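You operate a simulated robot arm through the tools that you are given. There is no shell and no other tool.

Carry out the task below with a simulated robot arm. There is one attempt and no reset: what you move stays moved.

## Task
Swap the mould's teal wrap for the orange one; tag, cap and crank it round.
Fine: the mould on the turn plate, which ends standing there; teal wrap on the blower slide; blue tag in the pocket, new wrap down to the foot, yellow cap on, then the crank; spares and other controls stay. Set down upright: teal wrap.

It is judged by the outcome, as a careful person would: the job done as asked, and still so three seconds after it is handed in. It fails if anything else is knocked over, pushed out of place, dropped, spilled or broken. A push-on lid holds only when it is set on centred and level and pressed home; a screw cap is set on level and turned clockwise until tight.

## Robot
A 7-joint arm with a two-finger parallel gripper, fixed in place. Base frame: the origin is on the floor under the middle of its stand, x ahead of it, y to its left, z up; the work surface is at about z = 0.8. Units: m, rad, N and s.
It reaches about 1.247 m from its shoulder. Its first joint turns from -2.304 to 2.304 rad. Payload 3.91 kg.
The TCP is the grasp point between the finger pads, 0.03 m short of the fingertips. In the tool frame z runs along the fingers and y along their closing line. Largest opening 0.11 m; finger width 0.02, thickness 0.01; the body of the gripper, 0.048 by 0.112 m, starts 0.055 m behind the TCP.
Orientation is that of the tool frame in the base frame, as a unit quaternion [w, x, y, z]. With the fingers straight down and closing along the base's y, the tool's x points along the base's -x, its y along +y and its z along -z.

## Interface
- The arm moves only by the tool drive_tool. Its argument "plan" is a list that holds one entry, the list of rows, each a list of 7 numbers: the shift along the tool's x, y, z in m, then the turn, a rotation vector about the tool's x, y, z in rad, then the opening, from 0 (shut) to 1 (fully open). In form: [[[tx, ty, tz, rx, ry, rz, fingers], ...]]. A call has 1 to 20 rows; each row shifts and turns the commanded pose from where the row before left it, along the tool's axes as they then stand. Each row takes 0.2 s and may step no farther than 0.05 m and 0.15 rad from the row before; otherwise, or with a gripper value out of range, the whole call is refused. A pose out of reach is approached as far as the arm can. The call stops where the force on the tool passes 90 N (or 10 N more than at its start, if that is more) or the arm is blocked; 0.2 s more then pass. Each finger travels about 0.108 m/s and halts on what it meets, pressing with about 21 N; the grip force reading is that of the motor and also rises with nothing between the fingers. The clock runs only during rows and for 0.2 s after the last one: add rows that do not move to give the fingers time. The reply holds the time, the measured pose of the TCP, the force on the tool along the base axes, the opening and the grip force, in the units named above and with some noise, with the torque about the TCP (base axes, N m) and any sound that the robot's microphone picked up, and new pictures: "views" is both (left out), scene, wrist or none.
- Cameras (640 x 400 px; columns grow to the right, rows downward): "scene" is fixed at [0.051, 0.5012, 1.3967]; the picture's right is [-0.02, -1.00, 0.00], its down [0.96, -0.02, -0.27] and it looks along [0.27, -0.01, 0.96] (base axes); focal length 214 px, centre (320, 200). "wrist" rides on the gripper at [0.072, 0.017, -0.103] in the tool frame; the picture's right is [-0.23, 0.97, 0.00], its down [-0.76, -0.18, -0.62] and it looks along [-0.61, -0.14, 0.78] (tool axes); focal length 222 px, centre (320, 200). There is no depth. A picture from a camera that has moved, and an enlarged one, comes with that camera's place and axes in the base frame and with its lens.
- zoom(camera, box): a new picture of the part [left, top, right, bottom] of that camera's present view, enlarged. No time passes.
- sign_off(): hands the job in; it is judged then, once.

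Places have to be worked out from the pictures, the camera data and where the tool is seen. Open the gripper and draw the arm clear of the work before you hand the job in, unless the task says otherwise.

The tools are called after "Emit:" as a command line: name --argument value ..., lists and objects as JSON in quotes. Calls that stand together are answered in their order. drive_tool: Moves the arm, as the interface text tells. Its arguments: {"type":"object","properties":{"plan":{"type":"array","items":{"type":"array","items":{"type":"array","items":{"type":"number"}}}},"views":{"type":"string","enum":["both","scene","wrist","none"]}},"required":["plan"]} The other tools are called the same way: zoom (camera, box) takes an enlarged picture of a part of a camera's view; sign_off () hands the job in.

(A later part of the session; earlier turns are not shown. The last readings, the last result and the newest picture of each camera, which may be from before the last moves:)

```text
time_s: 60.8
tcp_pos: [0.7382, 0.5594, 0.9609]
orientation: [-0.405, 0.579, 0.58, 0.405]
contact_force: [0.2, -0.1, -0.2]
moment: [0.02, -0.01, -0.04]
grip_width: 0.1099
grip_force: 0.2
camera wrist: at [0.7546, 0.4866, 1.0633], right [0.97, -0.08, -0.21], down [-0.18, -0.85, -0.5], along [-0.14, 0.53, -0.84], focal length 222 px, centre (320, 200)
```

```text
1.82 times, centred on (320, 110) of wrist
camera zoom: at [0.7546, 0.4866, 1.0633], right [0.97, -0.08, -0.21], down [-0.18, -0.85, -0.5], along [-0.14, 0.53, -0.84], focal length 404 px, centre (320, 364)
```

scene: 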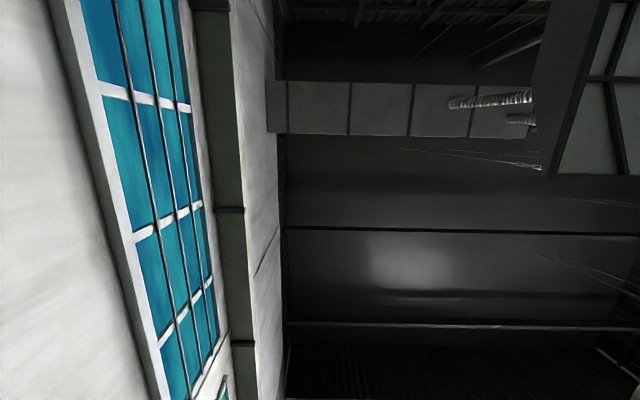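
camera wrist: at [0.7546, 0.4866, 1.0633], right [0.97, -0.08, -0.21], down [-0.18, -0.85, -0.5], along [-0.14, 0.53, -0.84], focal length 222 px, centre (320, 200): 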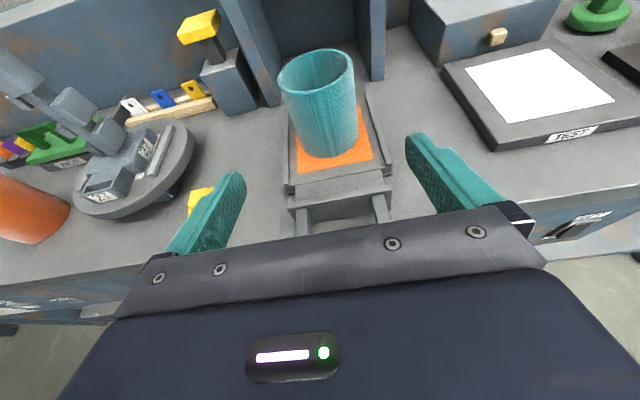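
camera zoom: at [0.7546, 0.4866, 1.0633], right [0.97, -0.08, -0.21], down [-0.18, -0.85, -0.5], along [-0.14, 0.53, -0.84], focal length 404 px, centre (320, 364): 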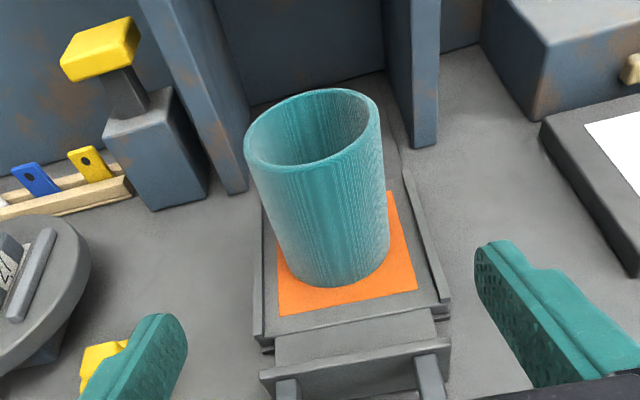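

The teal wrap stands upright on the pad, inside its rails. Next is the blue tag, so I'll zoom in on the tag rack behind the mould.

Emit:
zoom --camera "wrist" --box '[90, 60, 250, 160]'

Emit:
zoom --camera "wrist" --box '[60, 100, 220, 230]'

```text
4.00 times, centred on (170, 110) of wrist
camera zoom: at [0.7546, 0.4866, 1.0633], right [0.97, -0.08, -0.21], down [-0.18, -0.85, -0.5], along [-0.14, 0.53, -0.84], focal length 888 px, centre (920, 560)
```

zoom: 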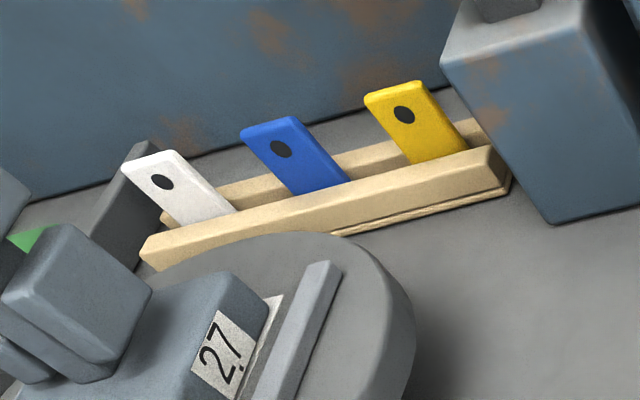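

```text
3.08 times, centred on (140, 165) of wrist
camera zoom: at [0.7546, 0.4866, 1.0633], right [0.97, -0.08, -0.21], down [-0.18, -0.85, -0.5], along [-0.14, 0.53, -0.84], focal length 684 px, centre (874, 308)
```

zoom: 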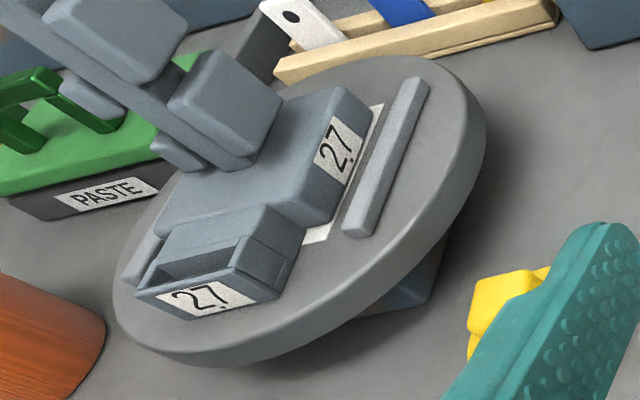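

Blue tag: upright in the rack behind the mould at about (0.39–0.40, 0.945), top z≈0.86, 0.033 wide. To reach it and the pocket while staying clear of the mould head, I'll use a steep tool (20° off vertical), closing along x, with the camera on the front side. First I rise to a safe height, move over and pitch down.

Emit:
drive_tool --plan '[[[0.04, 0, -0.0147, 0, 0, 0, 1], [0.04, 0, -0.0147, 0, 0, 0, 1], [0.04, 0, -0.0147, 0, 0, 0, 1], [0.04, 0, -0.0147, 0, 0, 0, 1], [0.04, 0, -0.0147, 0, 0, 0, 1], [0.04, 0, -0.0147, 0, 0, 0, 1], [0.04, 0, -0.0147, 0, 0, 0, 1], [0.04, 0, -0.0147, 0, 0, 0, 1], [0, -0.048, 0, 0, 0, 0, 1], [0, -0.048, 0, 0, 0, 0, 1], [0, -0.048, 0, 0, 0, 0, 1], [0, -0.048, 0, 0, 0, 0, 1], [0, -0.048, 0, 0, 0, 0, 1], [0, -0.048, 0, 0, 0, 0, 1], [0, -0.048, 0, 0, 0, 0, 1], [0, 0, 0, 0, 0, 0, 1]]]' --views "wrist"

Emit:
drive_tool --plan '[[[0, 0, 0, 0, -0.15, 0, 0.6], [0, 0, 0, 0, -0.15, 0, 0.6], [0, 0, 0, 0, -0.15, 0, 0.6], [0, 0, 0, 0, -0.15, 0, 0.6], [0, 0, 0, 0, -0.15, 0, 0.6], [0, 0, 0, 0, -0.12, 0, 0.6], [0, 0, 0, 0, 0, -0.15, 0.6], [0, 0, 0, 0, 0, -0.15, 0.6], [0, 0, 0, 0, 0, -0.15, 0.6], [0, 0, 0, 0, 0, -0.15, 0.6], [0, 0, 0, 0, 0, -0.15, 0.6], [0, 0, 0, 0, 0, -0.15, 0.6], [0, 0, 0, 0, 0, -0.15, 0.6], [0, 0, 0, 0, 0, -0.15, 0.6], [0, 0, 0, 0, 0, -0.15, 0.6], [0, 0, 0, 0, 0, -0.15, 0.6], [0, 0, 0, 0, 0, -0.15, 0.6]]]' --views "both"

```text
time_s: 64.2
tcp_pos: [0.4034, 0.555, 1.2999]
orientation: [-0.405, 0.579, 0.58, 0.405]
contact_force: [0.4, 0.4, -0.3]
moment: [0.02, -0.02, 0.01]
grip_width: 0.1099
grip_force: 0.1
camera wrist: at [0.4201, 0.4821, 1.4031], right [0.97, -0.08, -0.21], down [-0.18, -0.85, -0.5], along [-0.14, 0.53, -0.84], focal length 222 px, centre (320, 200)
```

wrist: 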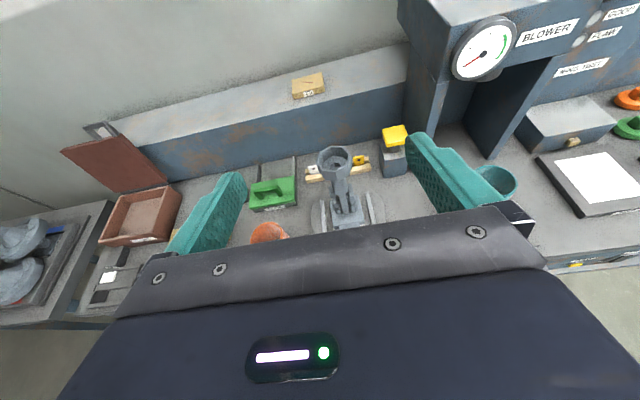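

```text
time_s: 67.8
tcp_pos: [0.4039, 0.5557, 1.3027]
orientation: [0.007, -0.039, 0.984, 0.174]
contact_force: [0.5, -0.1, 0.6]
moment: [-0.01, 0.0, 0.01]
grip_width: 0.066
grip_force: 0.2
camera wrist: at [0.3283, 0.5289, 1.402], right [0.15, 0.93, 0.34], down [0.77, -0.32, 0.55], along [0.62, 0.18, -0.77], focal length 222 px, centre (320, 200)
```

scene: 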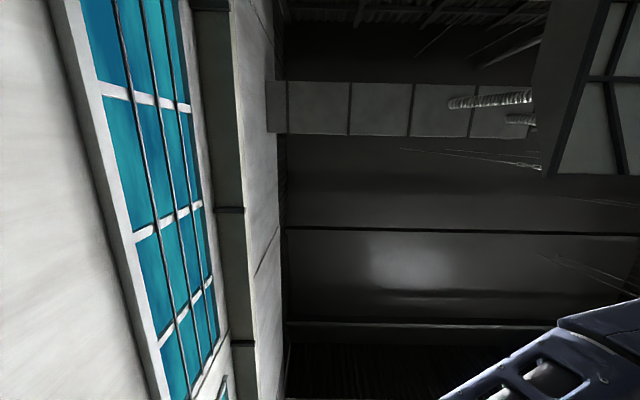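
wrist: 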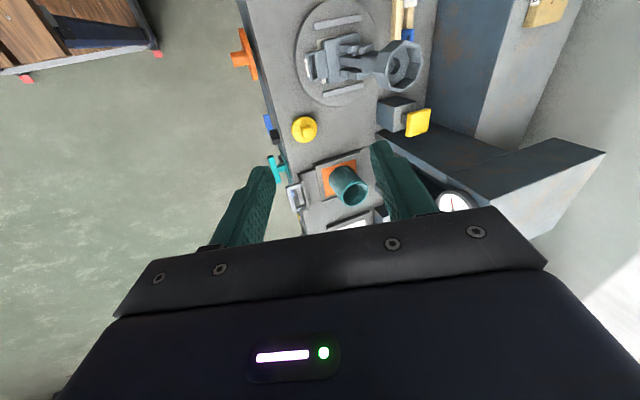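

Half the spin is done. I'll finish the remaining 1.49 rad so the camera sits on the −y side.

Emit:
drive_tool --plan '[[[0, 0, 0, 0, 0, -0.15, 0.6], [0, 0, 0, 0, 0, -0.15, 0.6], [0, 0, 0, 0, 0, -0.15, 0.6], [0, 0, 0, 0, 0, -0.15, 0.6], [0, 0, 0, 0, 0, -0.15, 0.6], [0, 0, 0, 0, 0, -0.15, 0.6], [0, 0, 0, 0, 0, -0.15, 0.6], [0, 0, 0, 0, 0, -0.15, 0.6], [0, 0, 0, 0, 0, -0.15, 0.6], [0, 0, 0, 0, 0, -0.1416, 0.6], [0, 0, 0, 0, 0, 0, 0.6]]]' --views "wrist"

```text
time_s: 70.2
tcp_pos: [0.4023, 0.5563, 1.3014]
orientation: [0.124, -0.696, 0.697, 0.122]
contact_force: [-0.1, 0.4, -0.7]
moment: [0.03, 0.06, 0.0]
grip_width: 0.0664
grip_force: 0.1
camera wrist: at [0.385, 0.4509, 1.3737], right [-0.97, 0.21, 0.08], down [0.18, 0.5, 0.85], along [0.14, 0.84, -0.53], focal length 222 px, centre (320, 200)
```

wrist: 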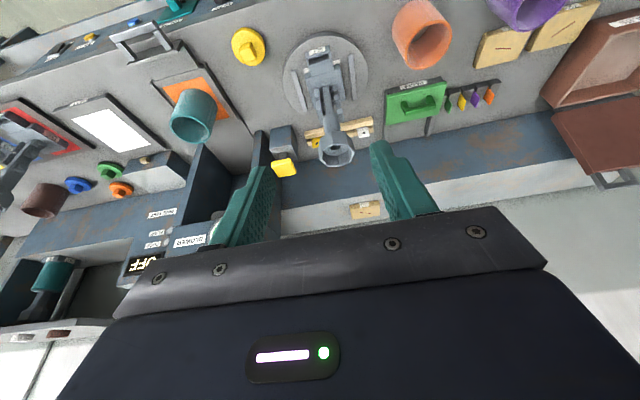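

The camera is now on the −y side. I'll move to (0.40, 0.80, 1.22), above the mould head, to look down over it at the tag rack.

Emit:
drive_tool --plan '[[[-0.0337, 0, 0.0265, 0, 0, 0, 0.6], [-0.0337, 0, 0.0265, 0, 0, 0, 0.6], [-0.0337, 0, 0.0265, 0, 0, 0, 0.6], [-0.0337, 0, 0.0265, 0, 0, 0, 0.6], [-0.0337, 0, 0.0265, 0, 0, 0, 0.6], [-0.0337, 0, 0.0265, 0, 0, 0, 0.6], [0, 0, 0, 0, 0, 0, 0.6]]]' --views "wrist"

Emit:
zoom --camera "wrist" --box '[240, 0, 440, 125]'

```text
time_s: 71.8
tcp_pos: [0.4031, 0.7996, 1.2208]
orientation: [0.123, -0.696, 0.697, 0.123]
contact_force: [0.1, 0.1, -0.1]
moment: [-0.02, 0.02, 0.02]
grip_width: 0.0659
grip_force: 0.1
camera wrist: at [0.3853, 0.6939, 1.2929], right [-0.97, 0.21, 0.08], down [0.18, 0.5, 0.85], along [0.14, 0.84, -0.53], focal length 222 px, centre (320, 200)
```

wrist: 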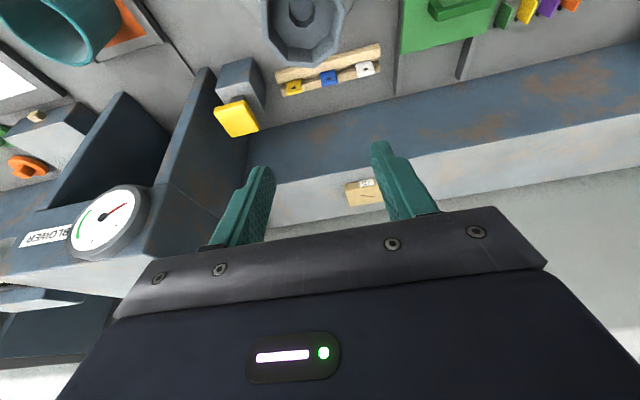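

```text
3.20 times, centred on (340, 62) of wrist
camera zoom: at [0.3853, 0.6939, 1.2929], right [-0.97, 0.21, 0.08], down [0.18, 0.5, 0.85], along [0.14, 0.84, -0.53], focal length 711 px, centre (256, 640)
```

zoom: 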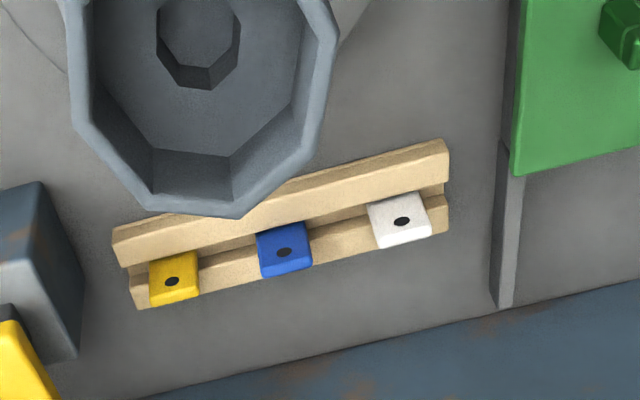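

Tag row: white x≈0.315, blue x≈0.389, yellow x≈0.463, all at y≈0.958, tops z≈0.856. The wall behind is at y≈1.07, so there's room. I'll move horizontally over the blue tag, then come partway down.

Emit:
drive_tool --plan '[[[-0.0355, 0.0033, 0.0129, 0, 0, 0, 0.6], [-0.0355, 0.0033, 0.0129, 0, 0, 0, 0.6], [-0.0355, 0.0033, 0.0129, 0, 0, 0, 0.6], [-0.0355, 0.0033, 0.0129, 0, 0, 0, 0.6], [0.0143, 0, 0.0392, 0, 0, 0, 0.6], [0.0143, 0, 0.0392, 0, 0, 0, 0.6], [0.0143, 0, 0.0392, 0, 0, 0, 0.6], [0.0143, 0, 0.0392, 0, 0, 0, 0.6], [0, 0, 0, 0, 0, 0, 0.6]]]' --views "both"

```text
time_s: 73.8
tcp_pos: [0.3855, 0.9374, 1.048]
orientation: [0.124, -0.696, 0.697, 0.124]
contact_force: [0.9, 0.5, -0.3]
moment: [0.0, -0.02, 0.01]
grip_width: 0.066
grip_force: 0.1
out of reach, approached as far as the arm can: row 4
camera wrist: at [0.3683, 0.8324, 1.1197], right [-0.97, 0.21, 0.08], down [0.18, 0.5, 0.85], along [0.14, 0.84, -0.53], focal length 222 px, centre (320, 200)
```

scene: 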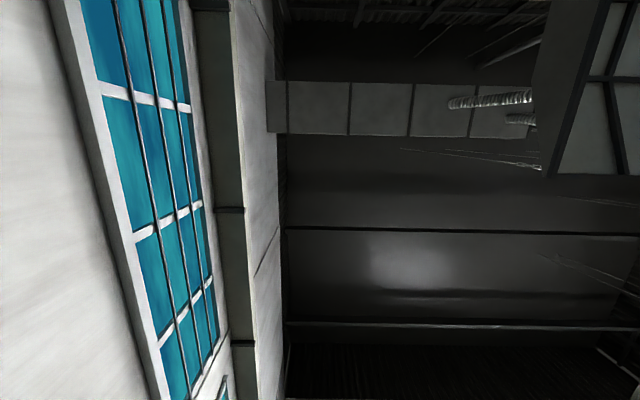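
wrist: 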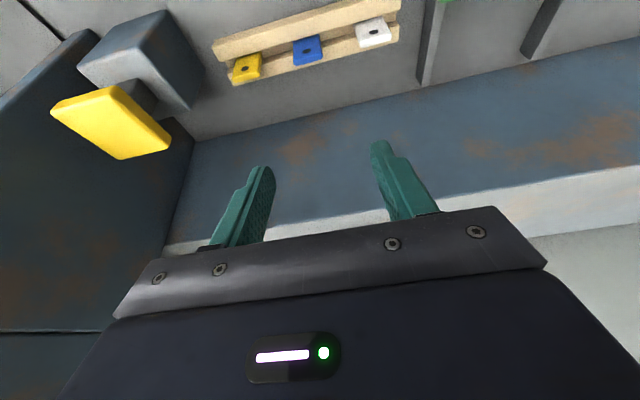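

One row hit the reach limit, so I'm slightly short at y≈0.937. I'll zoom in on the tag to work out the remaining offset.

Emit:
zoom --camera "wrist" --box '[210, 0, 410, 125]'

Emit:
zoom --camera "wrist" --box '[270, 15, 350, 75]'

```text
3.20 times, centred on (310, 62) of wrist
camera zoom: at [0.3683, 0.8324, 1.1197], right [-0.97, 0.21, 0.08], down [0.18, 0.5, 0.85], along [0.14, 0.84, -0.53], focal length 711 px, centre (352, 640)
```

zoom: 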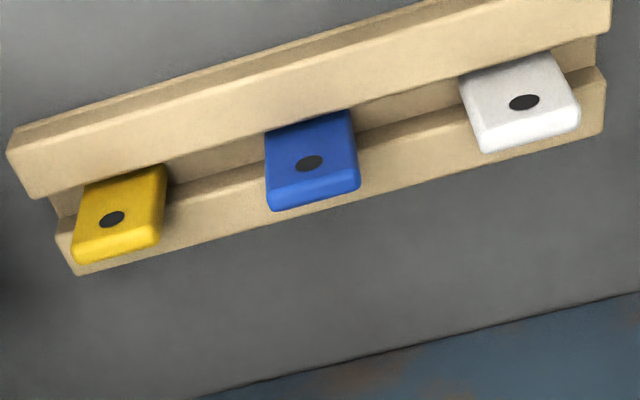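

```text
6.67 times, centred on (310, 45) of wrist
camera zoom: at [0.3683, 0.8324, 1.1197], right [-0.97, 0.21, 0.08], down [0.18, 0.5, 0.85], along [0.14, 0.84, -0.53], focal length 1481 px, centre (387, 1233)
```

zoom: 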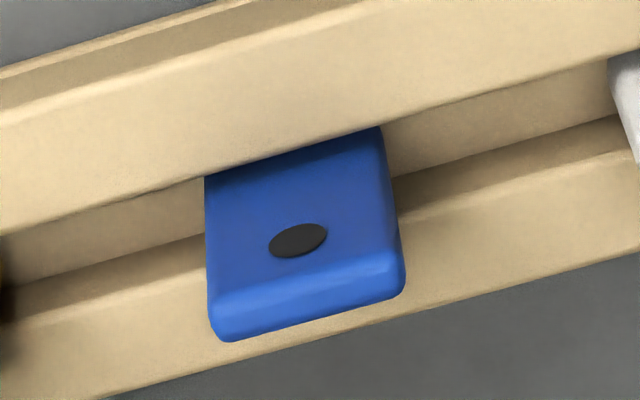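

The tag top is at (0.389, 0.960, 0.857). I'll descend to about 5 cm above the grasp and check the alignment again.

Emit:
drive_tool --plan '[[[0.0066, -0.0009, 0.0296, 0, 0, 0, 0.6], [0.0066, -0.0009, 0.0296, 0, 0, 0, 0.6], [0.0066, -0.0009, 0.0296, 0, 0, 0, 0.6], [0.0066, -0.0009, 0.0296, 0, 0, 0, 0.6], [0, 0, 0, 0, 0, 0, 0.6]]]' --views "wrist"

Emit:
zoom --camera "wrist" --box '[200, 30, 440, 210]'

```text
time_s: 75.0
tcp_pos: [0.3908, 0.9542, 0.9296]
orientation: [0.123, -0.696, 0.697, 0.123]
contact_force: [-0.2, -0.2, -0.4]
moment: [0.01, -0.01, 0.0]
grip_width: 0.0659
grip_force: 0.1
camera wrist: at [0.3732, 0.8498, 1.0006], right [-0.97, 0.21, 0.08], down [0.18, 0.5, 0.85], along [0.14, 0.84, -0.53], focal length 222 px, centre (320, 200)
```

wrist: 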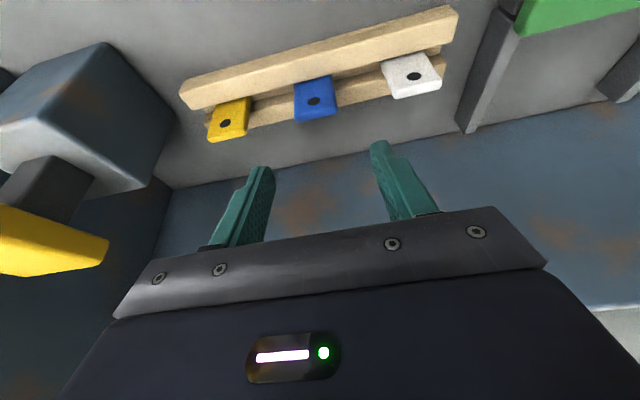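

```text
2.22 times, centred on (320, 120) of wrist
camera zoom: at [0.3732, 0.8498, 1.0006], right [-0.97, 0.21, 0.08], down [0.18, 0.5, 0.85], along [0.14, 0.84, -0.53], focal length 494 px, centre (320, 378)
```

zoom: 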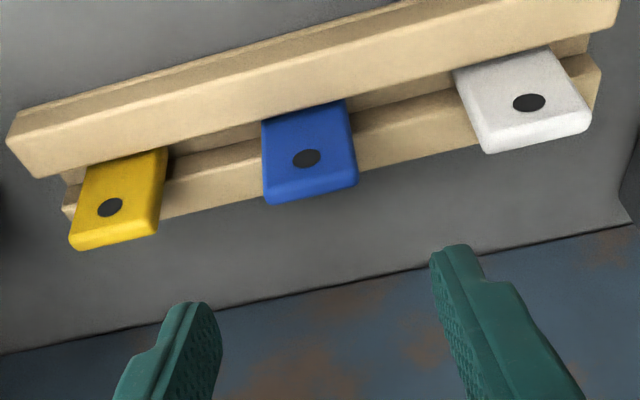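

The alignment holds, with the tag at x≈0.3885, y≈0.958. I'll go down the last 63 mm with the fingers open around it.

Emit:
drive_tool --plan '[[[0.0059, 0.0003, 0.0146, 0, 0, 0, 0.6], [0.0059, 0.0003, 0.0146, 0, 0, 0, 0.6], [0.0059, 0.0003, 0.0146, 0, 0, 0, 0.6], [0.0059, 0.0003, 0.0146, 0, 0, 0, 0.6], [0, 0, 0, 0, 0, 0, 0.6]]]' --views "wrist"

Emit:
zoom --camera "wrist" --box '[200, 60, 440, 240]'

```text
time_s: 76.4
tcp_pos: [0.3905, 0.9643, 0.912]
orientation: [0.147, -0.693, 0.693, 0.136]
contact_force: [-0.2, 1.3, 0.5]
moment: [-0.04, 0.07, -0.01]
grip_width: 0.0661
grip_force: 0.0
stopped in row 5: the arm was blocked; the commanded pose is now the measured one
camera wrist: at [0.3713, 0.8555, 0.9776], right [-0.97, 0.21, 0.07], down [0.17, 0.46, 0.87], along [0.15, 0.86, -0.48], focal length 222 px, centre (320, 200)
```

wrist: 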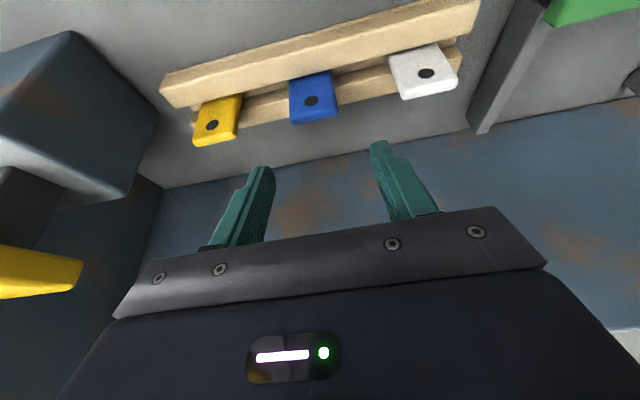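

```text
2.22 times, centred on (320, 150) of wrist
camera zoom: at [0.3713, 0.8555, 0.9776], right [-0.97, 0.21, 0.07], down [0.17, 0.46, 0.87], along [0.15, 0.86, -0.48], focal length 494 px, centre (320, 311)
```

zoom: 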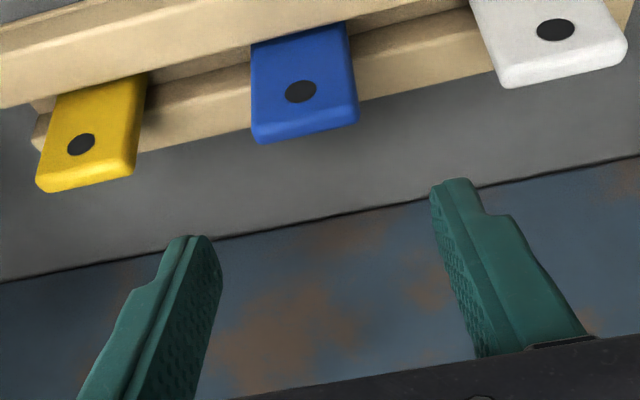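

The arm was blocked at z≈0.91 with almost no force on the tool, so a link or joint limit stopped it, possibly the wrist over the mould head. I'll back straight up and check that the mould hasn't moved.

Emit:
drive_tool --plan '[[[-0.006, 0, -0.0138, 0, 0, 0, 0.6], [-0.0117, 0, -0.0276, 0, 0, 0, 0.6], [-0.0117, 0, -0.0276, 0, 0, 0, 0.6], [-0.0117, 0, -0.0276, 0, 0, 0, 0.6], [-0.0117, 0, -0.0276, 0, 0, 0, 0.6], [-0.0117, 0, -0.0276, 0, 0, 0, 0.6], [0, 0, 0, 0, 0, 0, 0.6]]]' --views "wrist"

```text
time_s: 78.0
tcp_pos: [0.3891, 0.9643, 1.0723]
orientation: [-0.144, 0.693, -0.693, -0.135]
contact_force: [-1.1, -0.4, -0.4]
moment: [0.01, 0.0, -0.01]
grip_width: 0.0659
grip_force: 0.1
camera wrist: at [0.3709, 0.8573, 1.1392], right [-0.97, 0.21, 0.07], down [0.17, 0.46, 0.87], along [0.15, 0.86, -0.49], focal length 222 px, centre (320, 200)
```

wrist: 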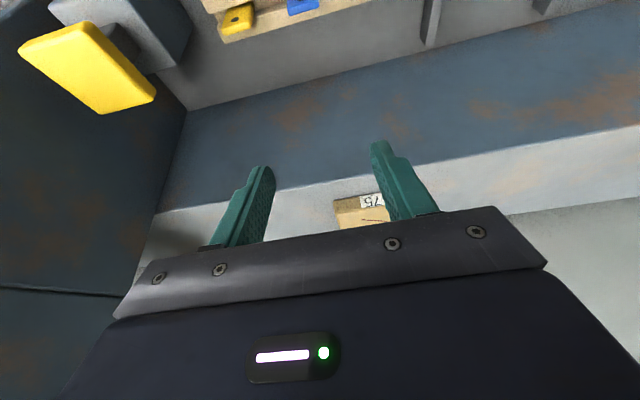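

I'm clear above. I'll return over the mould to the earlier viewpoint and compare.

Emit:
drive_tool --plan '[[[0.0177, 0, -0.0402, 0, 0, 0, 0.6], [0.0177, 0, -0.0402, 0, 0, 0, 0.6], [0.0177, 0, -0.0402, 0, 0, 0, 0.6], [0.0177, 0, -0.0402, 0, 0, 0, 0.6], [0.0177, 0, -0.0402, 0, 0, 0, 0.6], [0.04, 0, -0.017, 0, 0, 0, 0.6], [0.04, 0, -0.017, 0, 0, 0, 0.6], [0.04, 0, -0.017, 0, 0, 0, 0.6], [0.04, 0, -0.017, 0, 0, 0, 0.6], [0.04, 0, -0.017, 0, 0, 0, 0.6], [0.04, 0, -0.017, 0, 0, 0, 0.6], [0, 0, 0, 0, 0, 0, 0.6]]]' --views "both"

Emit:
zoom --camera "wrist" --box '[260, 10, 420, 180]'

```text
time_s: 80.6
tcp_pos: [0.387, 0.5415, 1.2223]
orientation: [-0.144, 0.694, -0.693, -0.135]
contact_force: [0.1, 0.5, -0.3]
moment: [-0.02, 0.0, 0.01]
grip_width: 0.066
grip_force: 0.1
camera wrist: at [0.3683, 0.4342, 1.2891], right [-0.97, 0.21, 0.07], down [0.17, 0.46, 0.87], along [0.15, 0.86, -0.49], focal length 222 px, centre (320, 200)
```

scene: 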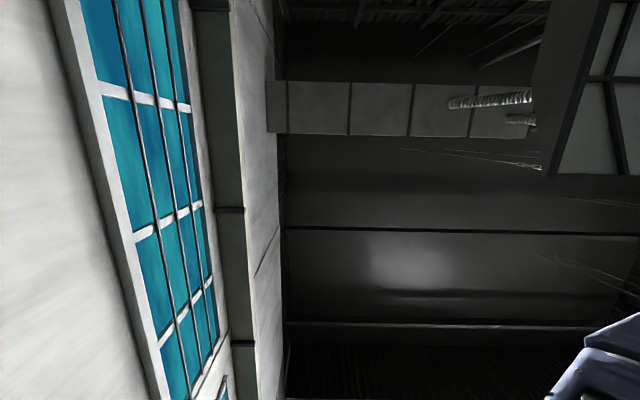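
wrist: 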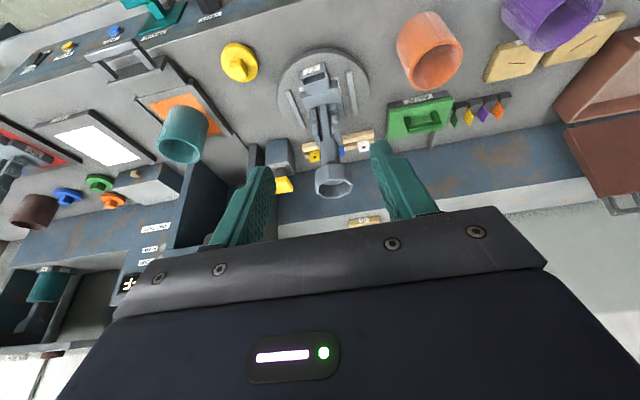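

```text
2.35 times, centred on (340, 95) of wrist
camera zoom: at [0.3683, 0.4342, 1.2891], right [-0.97, 0.21, 0.07], down [0.17, 0.46, 0.87], along [0.15, 0.86, -0.49], focal length 523 px, centre (273, 447)
```

zoom: 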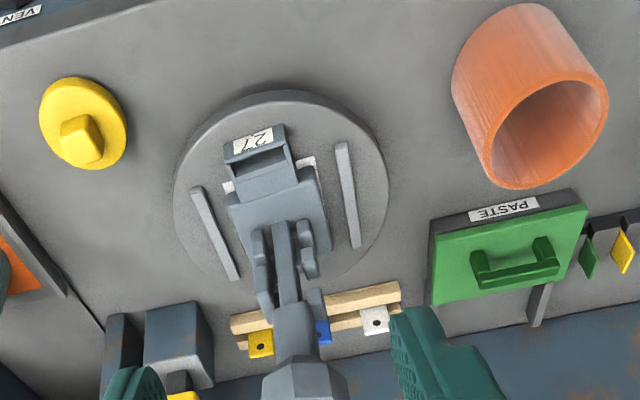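

The mould still stands. I'll zoom in on its head and foot to check that it hasn't shifted.

Emit:
zoom --camera "wrist" --box '[290, 140, 380, 210]'

Emit:
zoom --camera "wrist" --box '[270, 40, 380, 120]'

```text
5.71 times, centred on (335, 175) of wrist
camera zoom: at [0.3683, 0.4342, 1.2891], right [-0.97, 0.21, 0.07], down [0.17, 0.46, 0.87], along [0.15, 0.86, -0.49], focal length 1269 px, centre (234, 343)
```

zoom: 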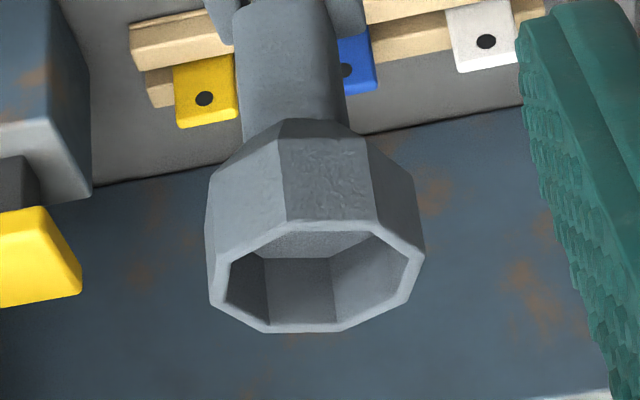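

```text
5.00 times, centred on (325, 80) of wrist
camera zoom: at [0.3683, 0.4342, 1.2891], right [-0.97, 0.21, 0.07], down [0.17, 0.46, 0.87], along [0.15, 0.86, -0.49], focal length 1111 px, centre (295, 800)
```

zoom: 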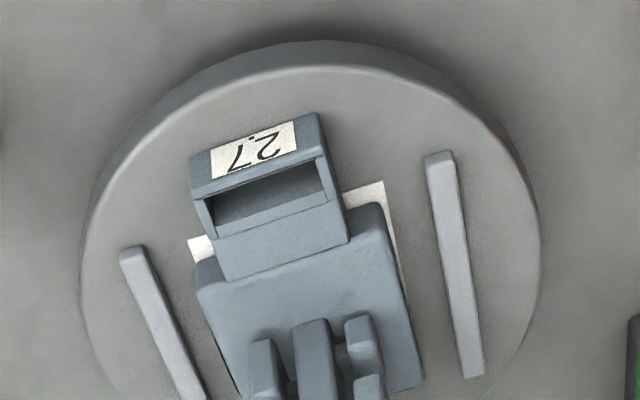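

The head is at (0.400, 0.764) and the foot is square between the plate's rails, so nothing moved. The forearm probably gets too close to the mould head from that side. I'll change the approach: close along y on the tag's faces, with the tool leaning 40° toward −x so the arm stays left of the mould. First I reorient at a safe height.

Emit:
drive_tool --plan '[[[0, 0, 0, 0, 0.15, 0, 0.6], [0, 0, 0, 0, 0.15, 0, 0.6], [0, 0, 0, 0, 0.097, 0, 0.6], [0, 0, 0, 0, 0, 0.15, 0.6], [0, 0, 0, 0, 0, 0.15, 0.6], [0, 0, 0, 0, 0, 0.15, 0.6], [0, 0, 0, 0, 0, 0.15, 0.6], [0, 0, 0, 0, 0, 0.15, 0.6], [0, 0, 0, 0, 0, 0.15, 0.6], [0, 0, 0, 0, 0, 0.15, 0.6], [0, 0, 0, 0, 0, 0.15, 0.6], [0, 0, 0, 0, 0, 0.15, 0.6], [0, 0, 0, 0, 0, 0.15, 0.6], [0, 0, 0, 0, 0, 0.0708, 0.6], [0, 0, 0, 0, 0, 0, 0.6]]]' --views "wrist"

```text
time_s: 83.8
tcp_pos: [0.3845, 0.5438, 1.2234]
orientation: [0.006, 0.001, 1.0, 0.0]
contact_force: [0.2, 0.2, 0.0]
moment: [0.02, 0.0, 0.0]
grip_width: 0.0658
grip_force: 0.1
camera wrist: at [0.3112, 0.5597, 1.3256], right [0.23, 0.97, 0.0], down [0.75, -0.18, 0.63], along [0.62, -0.14, -0.77], focal length 222 px, centre (320, 200)
```

wrist: 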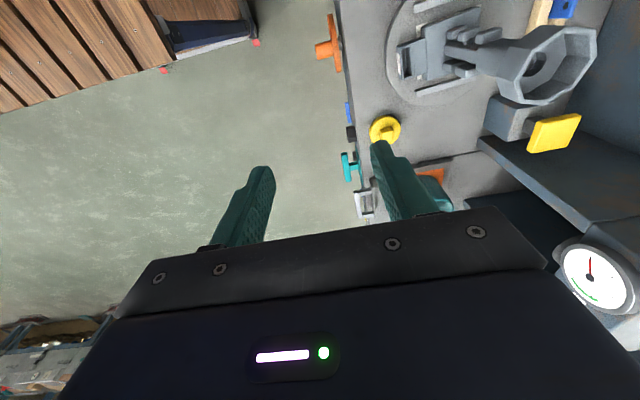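

The tool is vertical and yawed back. Next I'll lean it 40° (hand toward −x), move left of the mould, then out to the rack row while staying high.

Emit:
drive_tool --plan '[[[0, 0, 0, 0, -0.15, 0, 0.5], [0, 0, 0, 0, -0.15, 0, 0.5], [0, 0, 0, 0, -0.15, 0, 0.5], [0, 0, 0, 0, -0.15, 0, 0.5], [0, 0, 0, 0, -0.098, 0, 0.5], [0.0354, 0, -0.0298, 0, 0, 0, 0.5], [0.0354, 0, -0.0298, 0, 0, 0, 0.5], [0.0354, 0, -0.0298, 0, 0, 0, 0.5], [0.0354, 0, -0.0298, 0, 0, 0, 0.5], [0, 0, 0, 0, 0, 0, 0.5]]]' --views "wrist"

```text
time_s: 86.0
tcp_pos: [0.2015, 0.5463, 1.2234]
orientation: [0.347, 0.001, 0.938, 0.0]
contact_force: [-0.1, 0.1, 0.0]
moment: [-0.01, -0.05, 0.0]
grip_width: 0.0548
grip_force: 0.0
camera wrist: at [0.078, 0.5626, 1.2526], right [0.17, 0.97, 0.15], down [0.17, -0.18, 0.97], along [0.97, -0.14, -0.2], focal length 222 px, centre (320, 200)
```

wrist: 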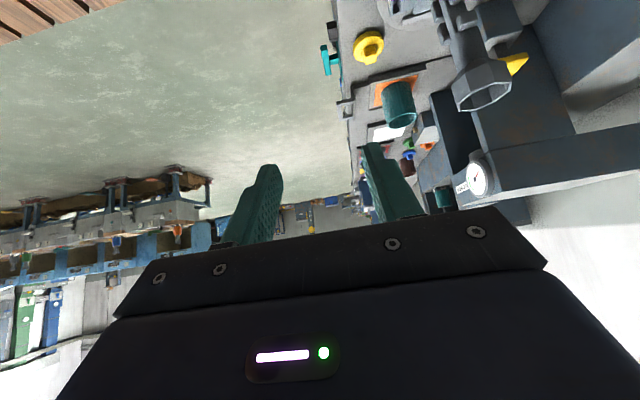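

The lean is set and I'm left of the mould. I'll move out along +y to the rack row, descending to z≈1.10.

Emit:
drive_tool --plan '[[[0.0087, 0.0444, 0.0101, 0, 0, 0, 0.5], [0.0087, 0.0444, 0.0101, 0, 0, 0, 0.5], [0.0087, 0.0444, 0.0101, 0, 0, 0, 0.5], [0.0087, 0.0444, 0.0101, 0, 0, 0, 0.5], [0.0087, 0.0444, 0.0101, 0, 0, 0, 0.5], [0.0087, 0.0444, 0.0101, 0, 0, 0, 0.5], [0.0087, 0.0444, 0.0101, 0, 0, 0, 0.5], [0.0087, 0.0444, 0.0101, 0, 0, 0, 0.5], [0.0087, 0.0444, 0.0101, 0, 0, 0, 0.5], [0, 0, 0, 0, 0, 0, 0.5]]]' --views "wrist"

Emit:
zoom --camera "wrist" --box '[200, 0, 440, 150]'

```text
time_s: 88.2
tcp_pos: [0.2015, 0.9392, 1.0999]
orientation: [0.348, 0.0, 0.938, -0.001]
contact_force: [0.1, -0.1, 0.1]
moment: [0.02, 0.0, -0.04]
grip_width: 0.0551
grip_force: 0.1
out of reach, approached as far as the arm can: row 9
camera wrist: at [0.0784, 0.955, 1.1297], right [0.17, 0.97, 0.15], down [0.17, -0.18, 0.97], along [0.97, -0.14, -0.2], focal length 222 px, centre (320, 200)
```

wrist: 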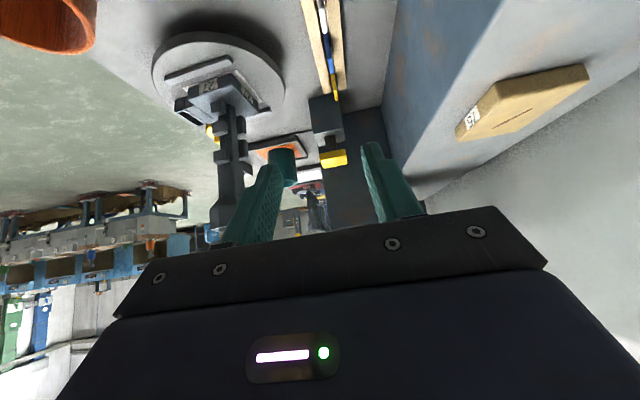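

```text
2.67 times, centred on (320, 75) of wrist
camera zoom: at [0.0784, 0.955, 1.1297], right [0.17, 0.97, 0.15], down [0.17, -0.18, 0.97], along [0.97, -0.14, -0.2], focal length 592 px, centre (320, 533)
```

zoom: 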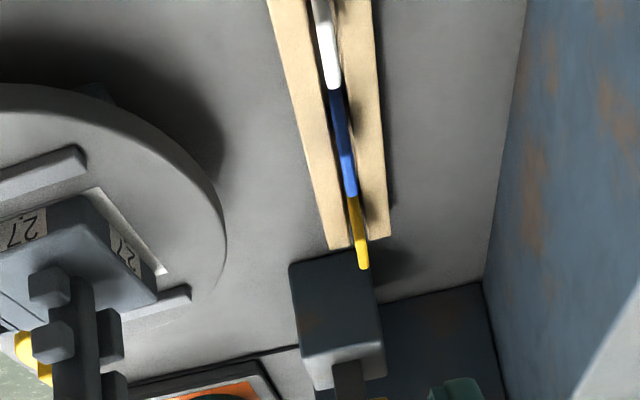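

Looking along the rack, the tags stand upright between the rails with blue at y≈0.958. I'll move along the tool axis toward it, stopping well short.

Emit:
drive_tool --plan '[[[0.0055, 0.0047, 0.0358, 0, 0, 0, 0.5], [0.0055, 0.0047, 0.0358, 0, 0, 0, 0.5], [0.0055, 0.0047, 0.0358, 0, 0, 0, 0.5], [0.0055, 0.0047, 0.0358, 0, 0, 0, 0.5], [0, 0, 0, 0, 0, 0, 0.5]]]' --views "wrist"

Emit:
zoom --camera "wrist" --box '[200, 60, 440, 210]'

```text
time_s: 89.4
tcp_pos: [0.2793, 0.9553, 0.9771]
orientation: [0.348, 0.001, 0.937, 0.0]
contact_force: [0.4, -0.3, 0.4]
moment: [0.01, 0.01, 0.0]
grip_width: 0.055
grip_force: 0.1
camera wrist: at [0.1557, 0.9718, 1.0067], right [0.17, 0.97, 0.15], down [0.17, -0.18, 0.97], along [0.97, -0.14, -0.2], focal length 222 px, centre (320, 200)
```

wrist: 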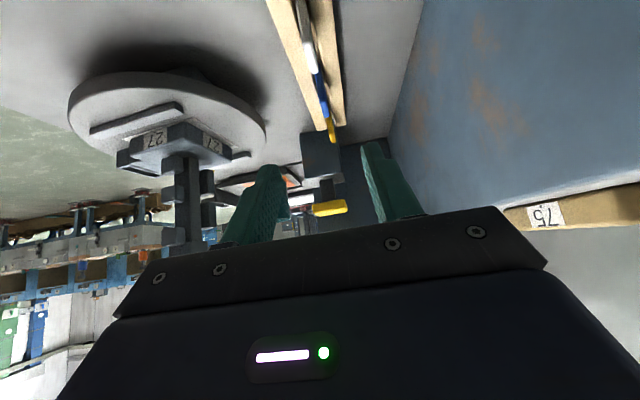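

```text
2.67 times, centred on (320, 135) of wrist
camera zoom: at [0.1557, 0.9718, 1.0067], right [0.17, 0.97, 0.15], down [0.17, -0.18, 0.97], along [0.97, -0.14, -0.2], focal length 592 px, centre (320, 373)
```

zoom: 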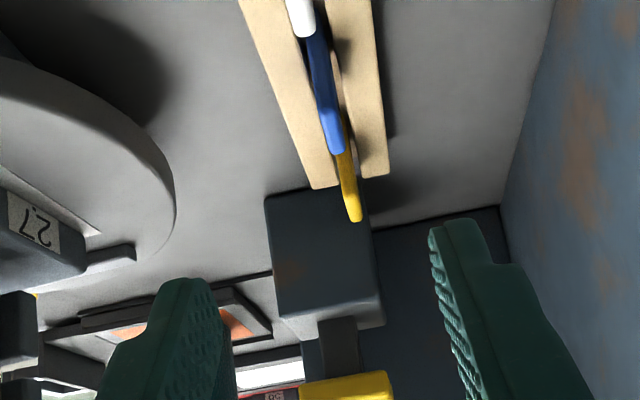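

Good alignment. I'll advance 0.12 m along the tool axis and check again before the last 3 cm.

Emit:
drive_tool --plan '[[[0.0007, 0.0007, 0.04, 0, 0, 0, 0.45], [0.0007, 0.0007, 0.04, 0, 0, 0, 0.45], [0.0007, 0.0006, 0.04, 0, 0, 0, 0.45], [0, 0, 0, 0, 0, 0, 0.45]]]' --views "wrist"

Emit:
zoom --camera "wrist" --box '[200, 90, 440, 240]'

```text
time_s: 90.4
tcp_pos: [0.354, 0.957, 0.8855]
orientation: [0.349, 0.001, 0.937, 0.0]
contact_force: [0.1, 0.1, 0.1]
moment: [-0.03, 0.04, 0.01]
grip_width: 0.0495
grip_force: 0.0
camera wrist: at [0.2309, 0.9738, 0.9149], right [0.17, 0.97, 0.15], down [0.17, -0.18, 0.97], along [0.97, -0.14, -0.2], focal length 222 px, centre (320, 200)
```

wrist: 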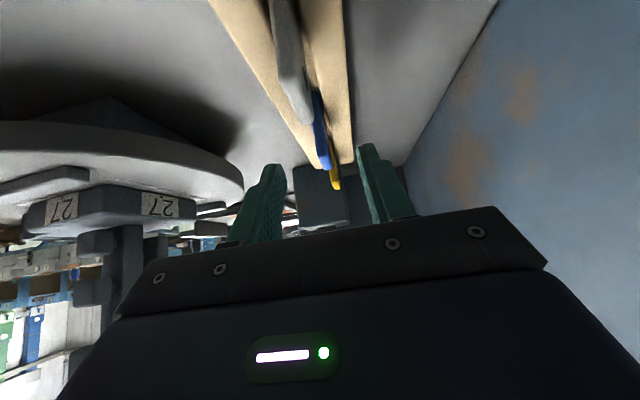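

```text
2.67 times, centred on (320, 165) of wrist
camera zoom: at [0.2309, 0.9738, 0.9149], right [0.17, 0.97, 0.15], down [0.17, -0.18, 0.97], along [0.97, -0.14, -0.2], focal length 592 px, centre (320, 293)
```

zoom: 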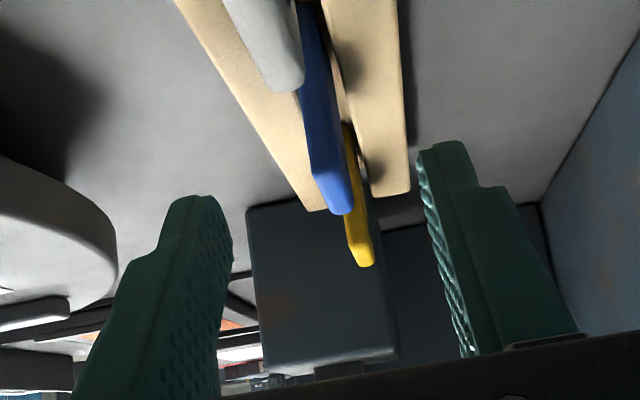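

The tag's top edge is at y≈0.957, z≈0.857, centred between the fingers. I'll advance the last 32 mm and close.

Emit:
drive_tool --plan '[[[0, 0, 0.016, 0, 0, 0, 0.45], [0, 0, 0.016, 0, 0, 0, 0.45], [0, 0, 0, 0, 0, 0, 0.45], [0, 0, 0, 0, 0, 0, 0.25], [0, 0, 0, 0, 0, 0, 0.1], [0, 0, 0, 0, 0, 0, 0.0], [0, 0, 0, 0, 0, 0, 0.0]]]' --views "wrist"

Emit:
zoom --camera "wrist" --box '[200, 90, 440, 240]'

```text
time_s: 92.0
tcp_pos: [0.3743, 0.959, 0.8598]
orientation: [0.348, 0.0, 0.937, 0.0]
contact_force: [-0.5, 0.1, 0.1]
moment: [0.0, -0.03, 0.0]
grip_width: 0.0069
grip_force: 20.3
camera wrist: at [0.2514, 0.9743, 0.891], right [0.17, 0.97, 0.15], down [0.17, -0.18, 0.97], along [0.97, -0.14, -0.2], focal length 222 px, centre (320, 200)
```

wrist: 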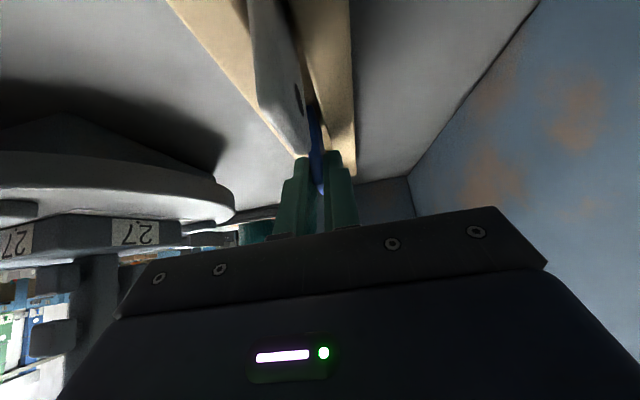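

```text
2.67 times, centred on (320, 165) of wrist
camera zoom: at [0.2514, 0.9743, 0.891], right [0.17, 0.97, 0.15], down [0.17, -0.18, 0.97], along [0.97, -0.14, -0.2], focal length 592 px, centre (320, 293)
```

zoom: 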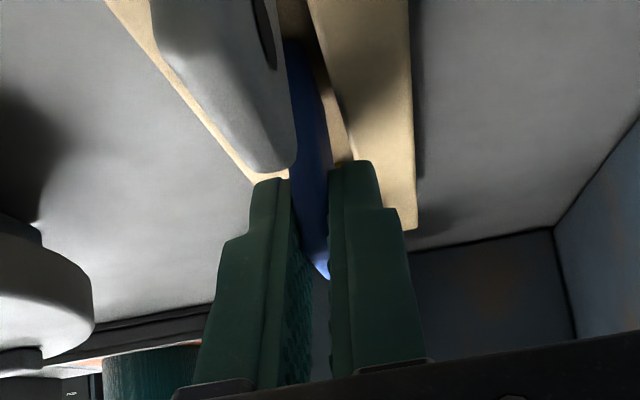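

The blue tag is gripped, 7 mm thick. I'll lift it straight up out of the rack.

Emit:
drive_tool --plan '[[[-0.0065, 0, -0.0076, 0, 0, 0, 0], [-0.0098, 0, -0.0114, 0, 0, 0, 0], [-0.0098, 0, -0.0114, 0, 0, 0, 0], [-0.0098, 0, -0.0114, 0, 0, 0, 0], [-0.013, 0, -0.0152, 0, 0, 0, 0], [-0.013, 0, -0.0152, 0, 0, 0, 0], [0, 0, 0, 0, 0, 0, 0]]]' --views "wrist"

Emit:
zoom --camera "wrist" --box '[220, 60, 420, 230]'

```text
time_s: 93.6
tcp_pos: [0.3739, 0.9568, 0.9555]
orientation: [0.348, 0.001, 0.938, -0.001]
contact_force: [0.8, -0.5, -0.2]
moment: [-0.01, 0.0, -0.02]
grip_width: 0.0066
grip_force: 21.0
camera wrist: at [0.2508, 0.973, 0.9865], right [0.17, 0.97, 0.15], down [0.17, -0.18, 0.97], along [0.97, -0.14, -0.2], focal length 222 px, centre (320, 200)
```

wrist: 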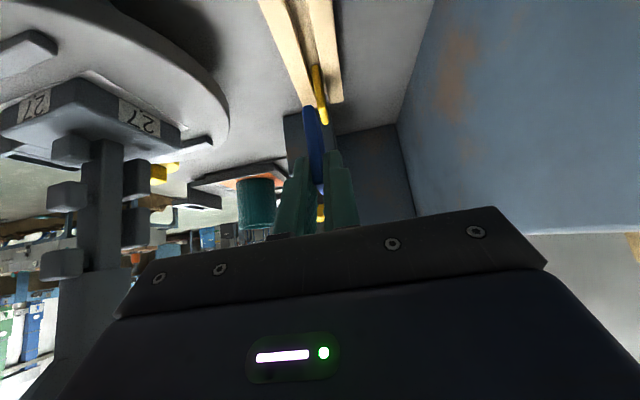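

```text
2.35 times, centred on (320, 145) of wrist
camera zoom: at [0.2508, 0.973, 0.9865], right [0.17, 0.97, 0.15], down [0.17, -0.18, 0.97], along [0.97, -0.14, -0.2], focal length 523 px, centre (320, 329)
```

zoom: 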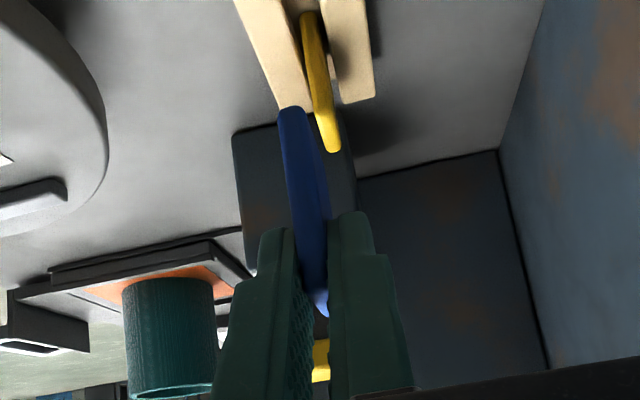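

The tag is held cleanly, about 50 mm long with its bottom 53 mm below the TCP. I'll swing left around the mould and come to the pocket's y line from the −x side.

Emit:
drive_tool --plan '[[[0.0225, 0, -0.0391, 0, 0, 0, 0], [0.0225, 0, -0.0391, 0, 0, 0, 0], [0.0225, 0, -0.0391, 0, 0, 0, 0], [0.0225, 0, -0.0391, 0, 0, 0, 0], [0, -0.0439, 0, 0, 0, 0, 0], [0, -0.0439, 0, 0, 0, 0, 0], [0, -0.0439, 0, 0, 0, 0, 0], [0, -0.0439, 0, 0, 0, 0, 0], [0, -0.0439, 0, 0, 0, 0, 0], [0, -0.0439, 0, 0, 0, 0, 0], [0, 0, 0, 0, 0, 0, 0]]]' --views "wrist"

Emit:
zoom --camera "wrist" --box '[220, 0, 460, 200]'

```text
time_s: 96.0
tcp_pos: [0.2039, 0.6928, 1.0142]
orientation: [0.348, 0.001, 0.938, -0.001]
contact_force: [-0.2, 0.5, 0.5]
moment: [-0.03, 0.01, 0.0]
grip_width: 0.0063
grip_force: 20.6
out of reach, approached as far as the arm can: row 4
camera wrist: at [0.0803, 0.7083, 1.0435], right [0.17, 0.97, 0.15], down [0.17, -0.18, 0.97], along [0.97, -0.14, -0.2], focal length 222 px, centre (320, 200)
```

wrist: 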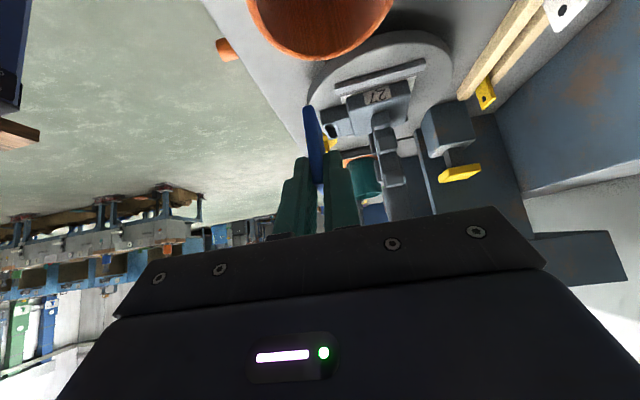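

```text
2.00 times, centred on (340, 100) of wrist
camera zoom: at [0.0803, 0.7083, 1.0435], right [0.17, 0.97, 0.15], down [0.17, -0.18, 0.97], along [0.97, -0.14, -0.2], focal length 444 px, centre (280, 400)
```

zoom: 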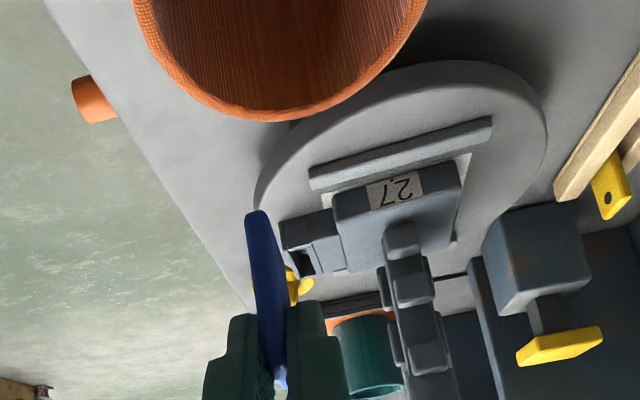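

A clear view of the foot and pocket from the left. I'll zoom in to locate the pocket opening.

Emit:
zoom --camera "wrist" --box '[335, 85, 415, 145]'

Emit:
zoom --camera "wrist" --box '[280, 80, 440, 200]'

```text
6.67 times, centred on (375, 115) of wrist
camera zoom: at [0.0803, 0.7083, 1.0435], right [0.17, 0.97, 0.15], down [0.17, -0.18, 0.97], along [0.97, -0.14, -0.2], focal length 1481 px, centre (-47, 767)
```

zoom: 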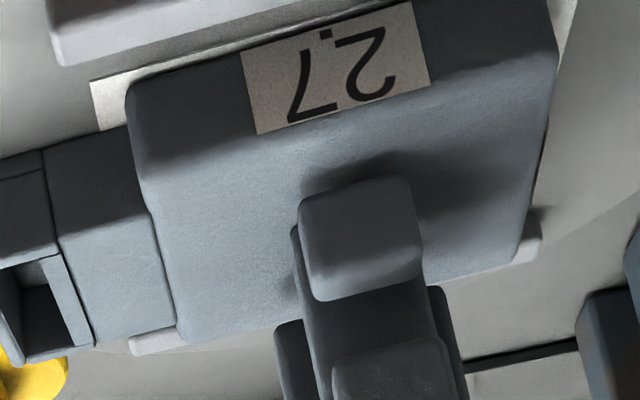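

```text
3.33 times, centred on (360, 140) of wrist
camera zoom: at [0.0803, 0.7083, 1.0435], right [0.17, 0.97, 0.15], down [0.17, -0.18, 0.97], along [0.97, -0.14, -0.2], focal length 740 px, centre (187, 400)
```

zoom: 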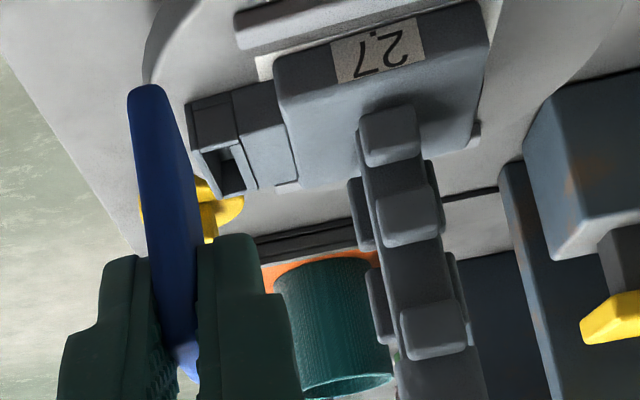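

The pocket opening looks to be at y≈0.69–0.70, top z≈0.876. I'll come in closer (x≈0.324, z≈0.954) so the tag and pocket can be compared at nearly the same depth.

Emit:
drive_tool --plan '[[[-0.0174, 0, 0.0412, 0, 0, 0, 0], [-0.0174, 0, 0.0412, 0, 0, 0, 0], [-0.0174, 0, 0.0412, 0, 0, 0, 0], [0, 0, 0, 0, 0, 0, 0]]]' --views "wrist"

Emit:
zoom --camera "wrist" --box '[260, 60, 420, 190]'

```text
time_s: 97.0
tcp_pos: [0.3232, 0.6895, 0.955]
orientation: [0.347, 0.0, 0.938, -0.001]
contact_force: [0.1, -0.6, 0.1]
moment: [-0.01, -0.02, 0.01]
grip_width: 0.0068
grip_force: 21.2
camera wrist: at [0.1999, 0.7059, 0.9844], right [0.17, 0.97, 0.15], down [0.17, -0.18, 0.97], along [0.97, -0.14, -0.2], focal length 222 px, centre (320, 200)
```

wrist: 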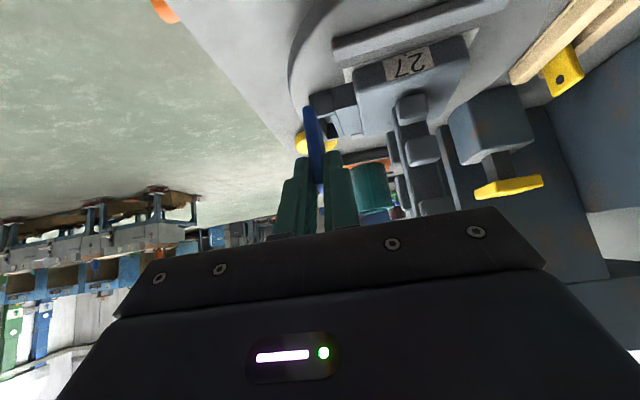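

```text
3.08 times, centred on (340, 125) of wrist
camera zoom: at [0.1999, 0.7059, 0.9844], right [0.17, 0.97, 0.15], down [0.17, -0.18, 0.97], along [0.97, -0.14, -0.2], focal length 684 px, centre (258, 431)
```

zoom: 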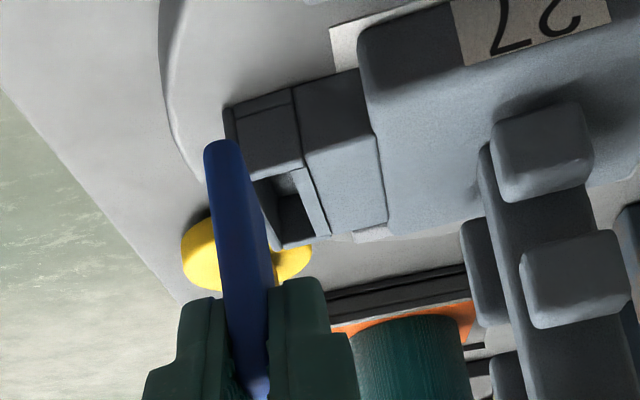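

Let me zoom in tightly on the pocket and tag for an exact alignment.

Emit:
zoom --camera "wrist" --box '[300, 75, 380, 145]'

```text
5.71 times, centred on (340, 110) of wrist
camera zoom: at [0.1999, 0.7059, 0.9844], right [0.17, 0.97, 0.15], down [0.17, -0.18, 0.97], along [0.97, -0.14, -0.2], focal length 1269 px, centre (206, 714)
```

zoom: 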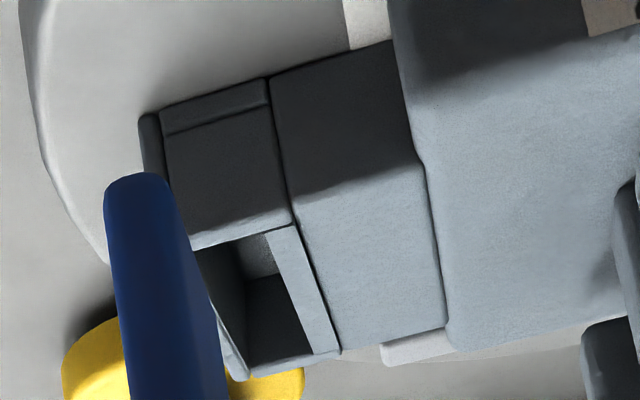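

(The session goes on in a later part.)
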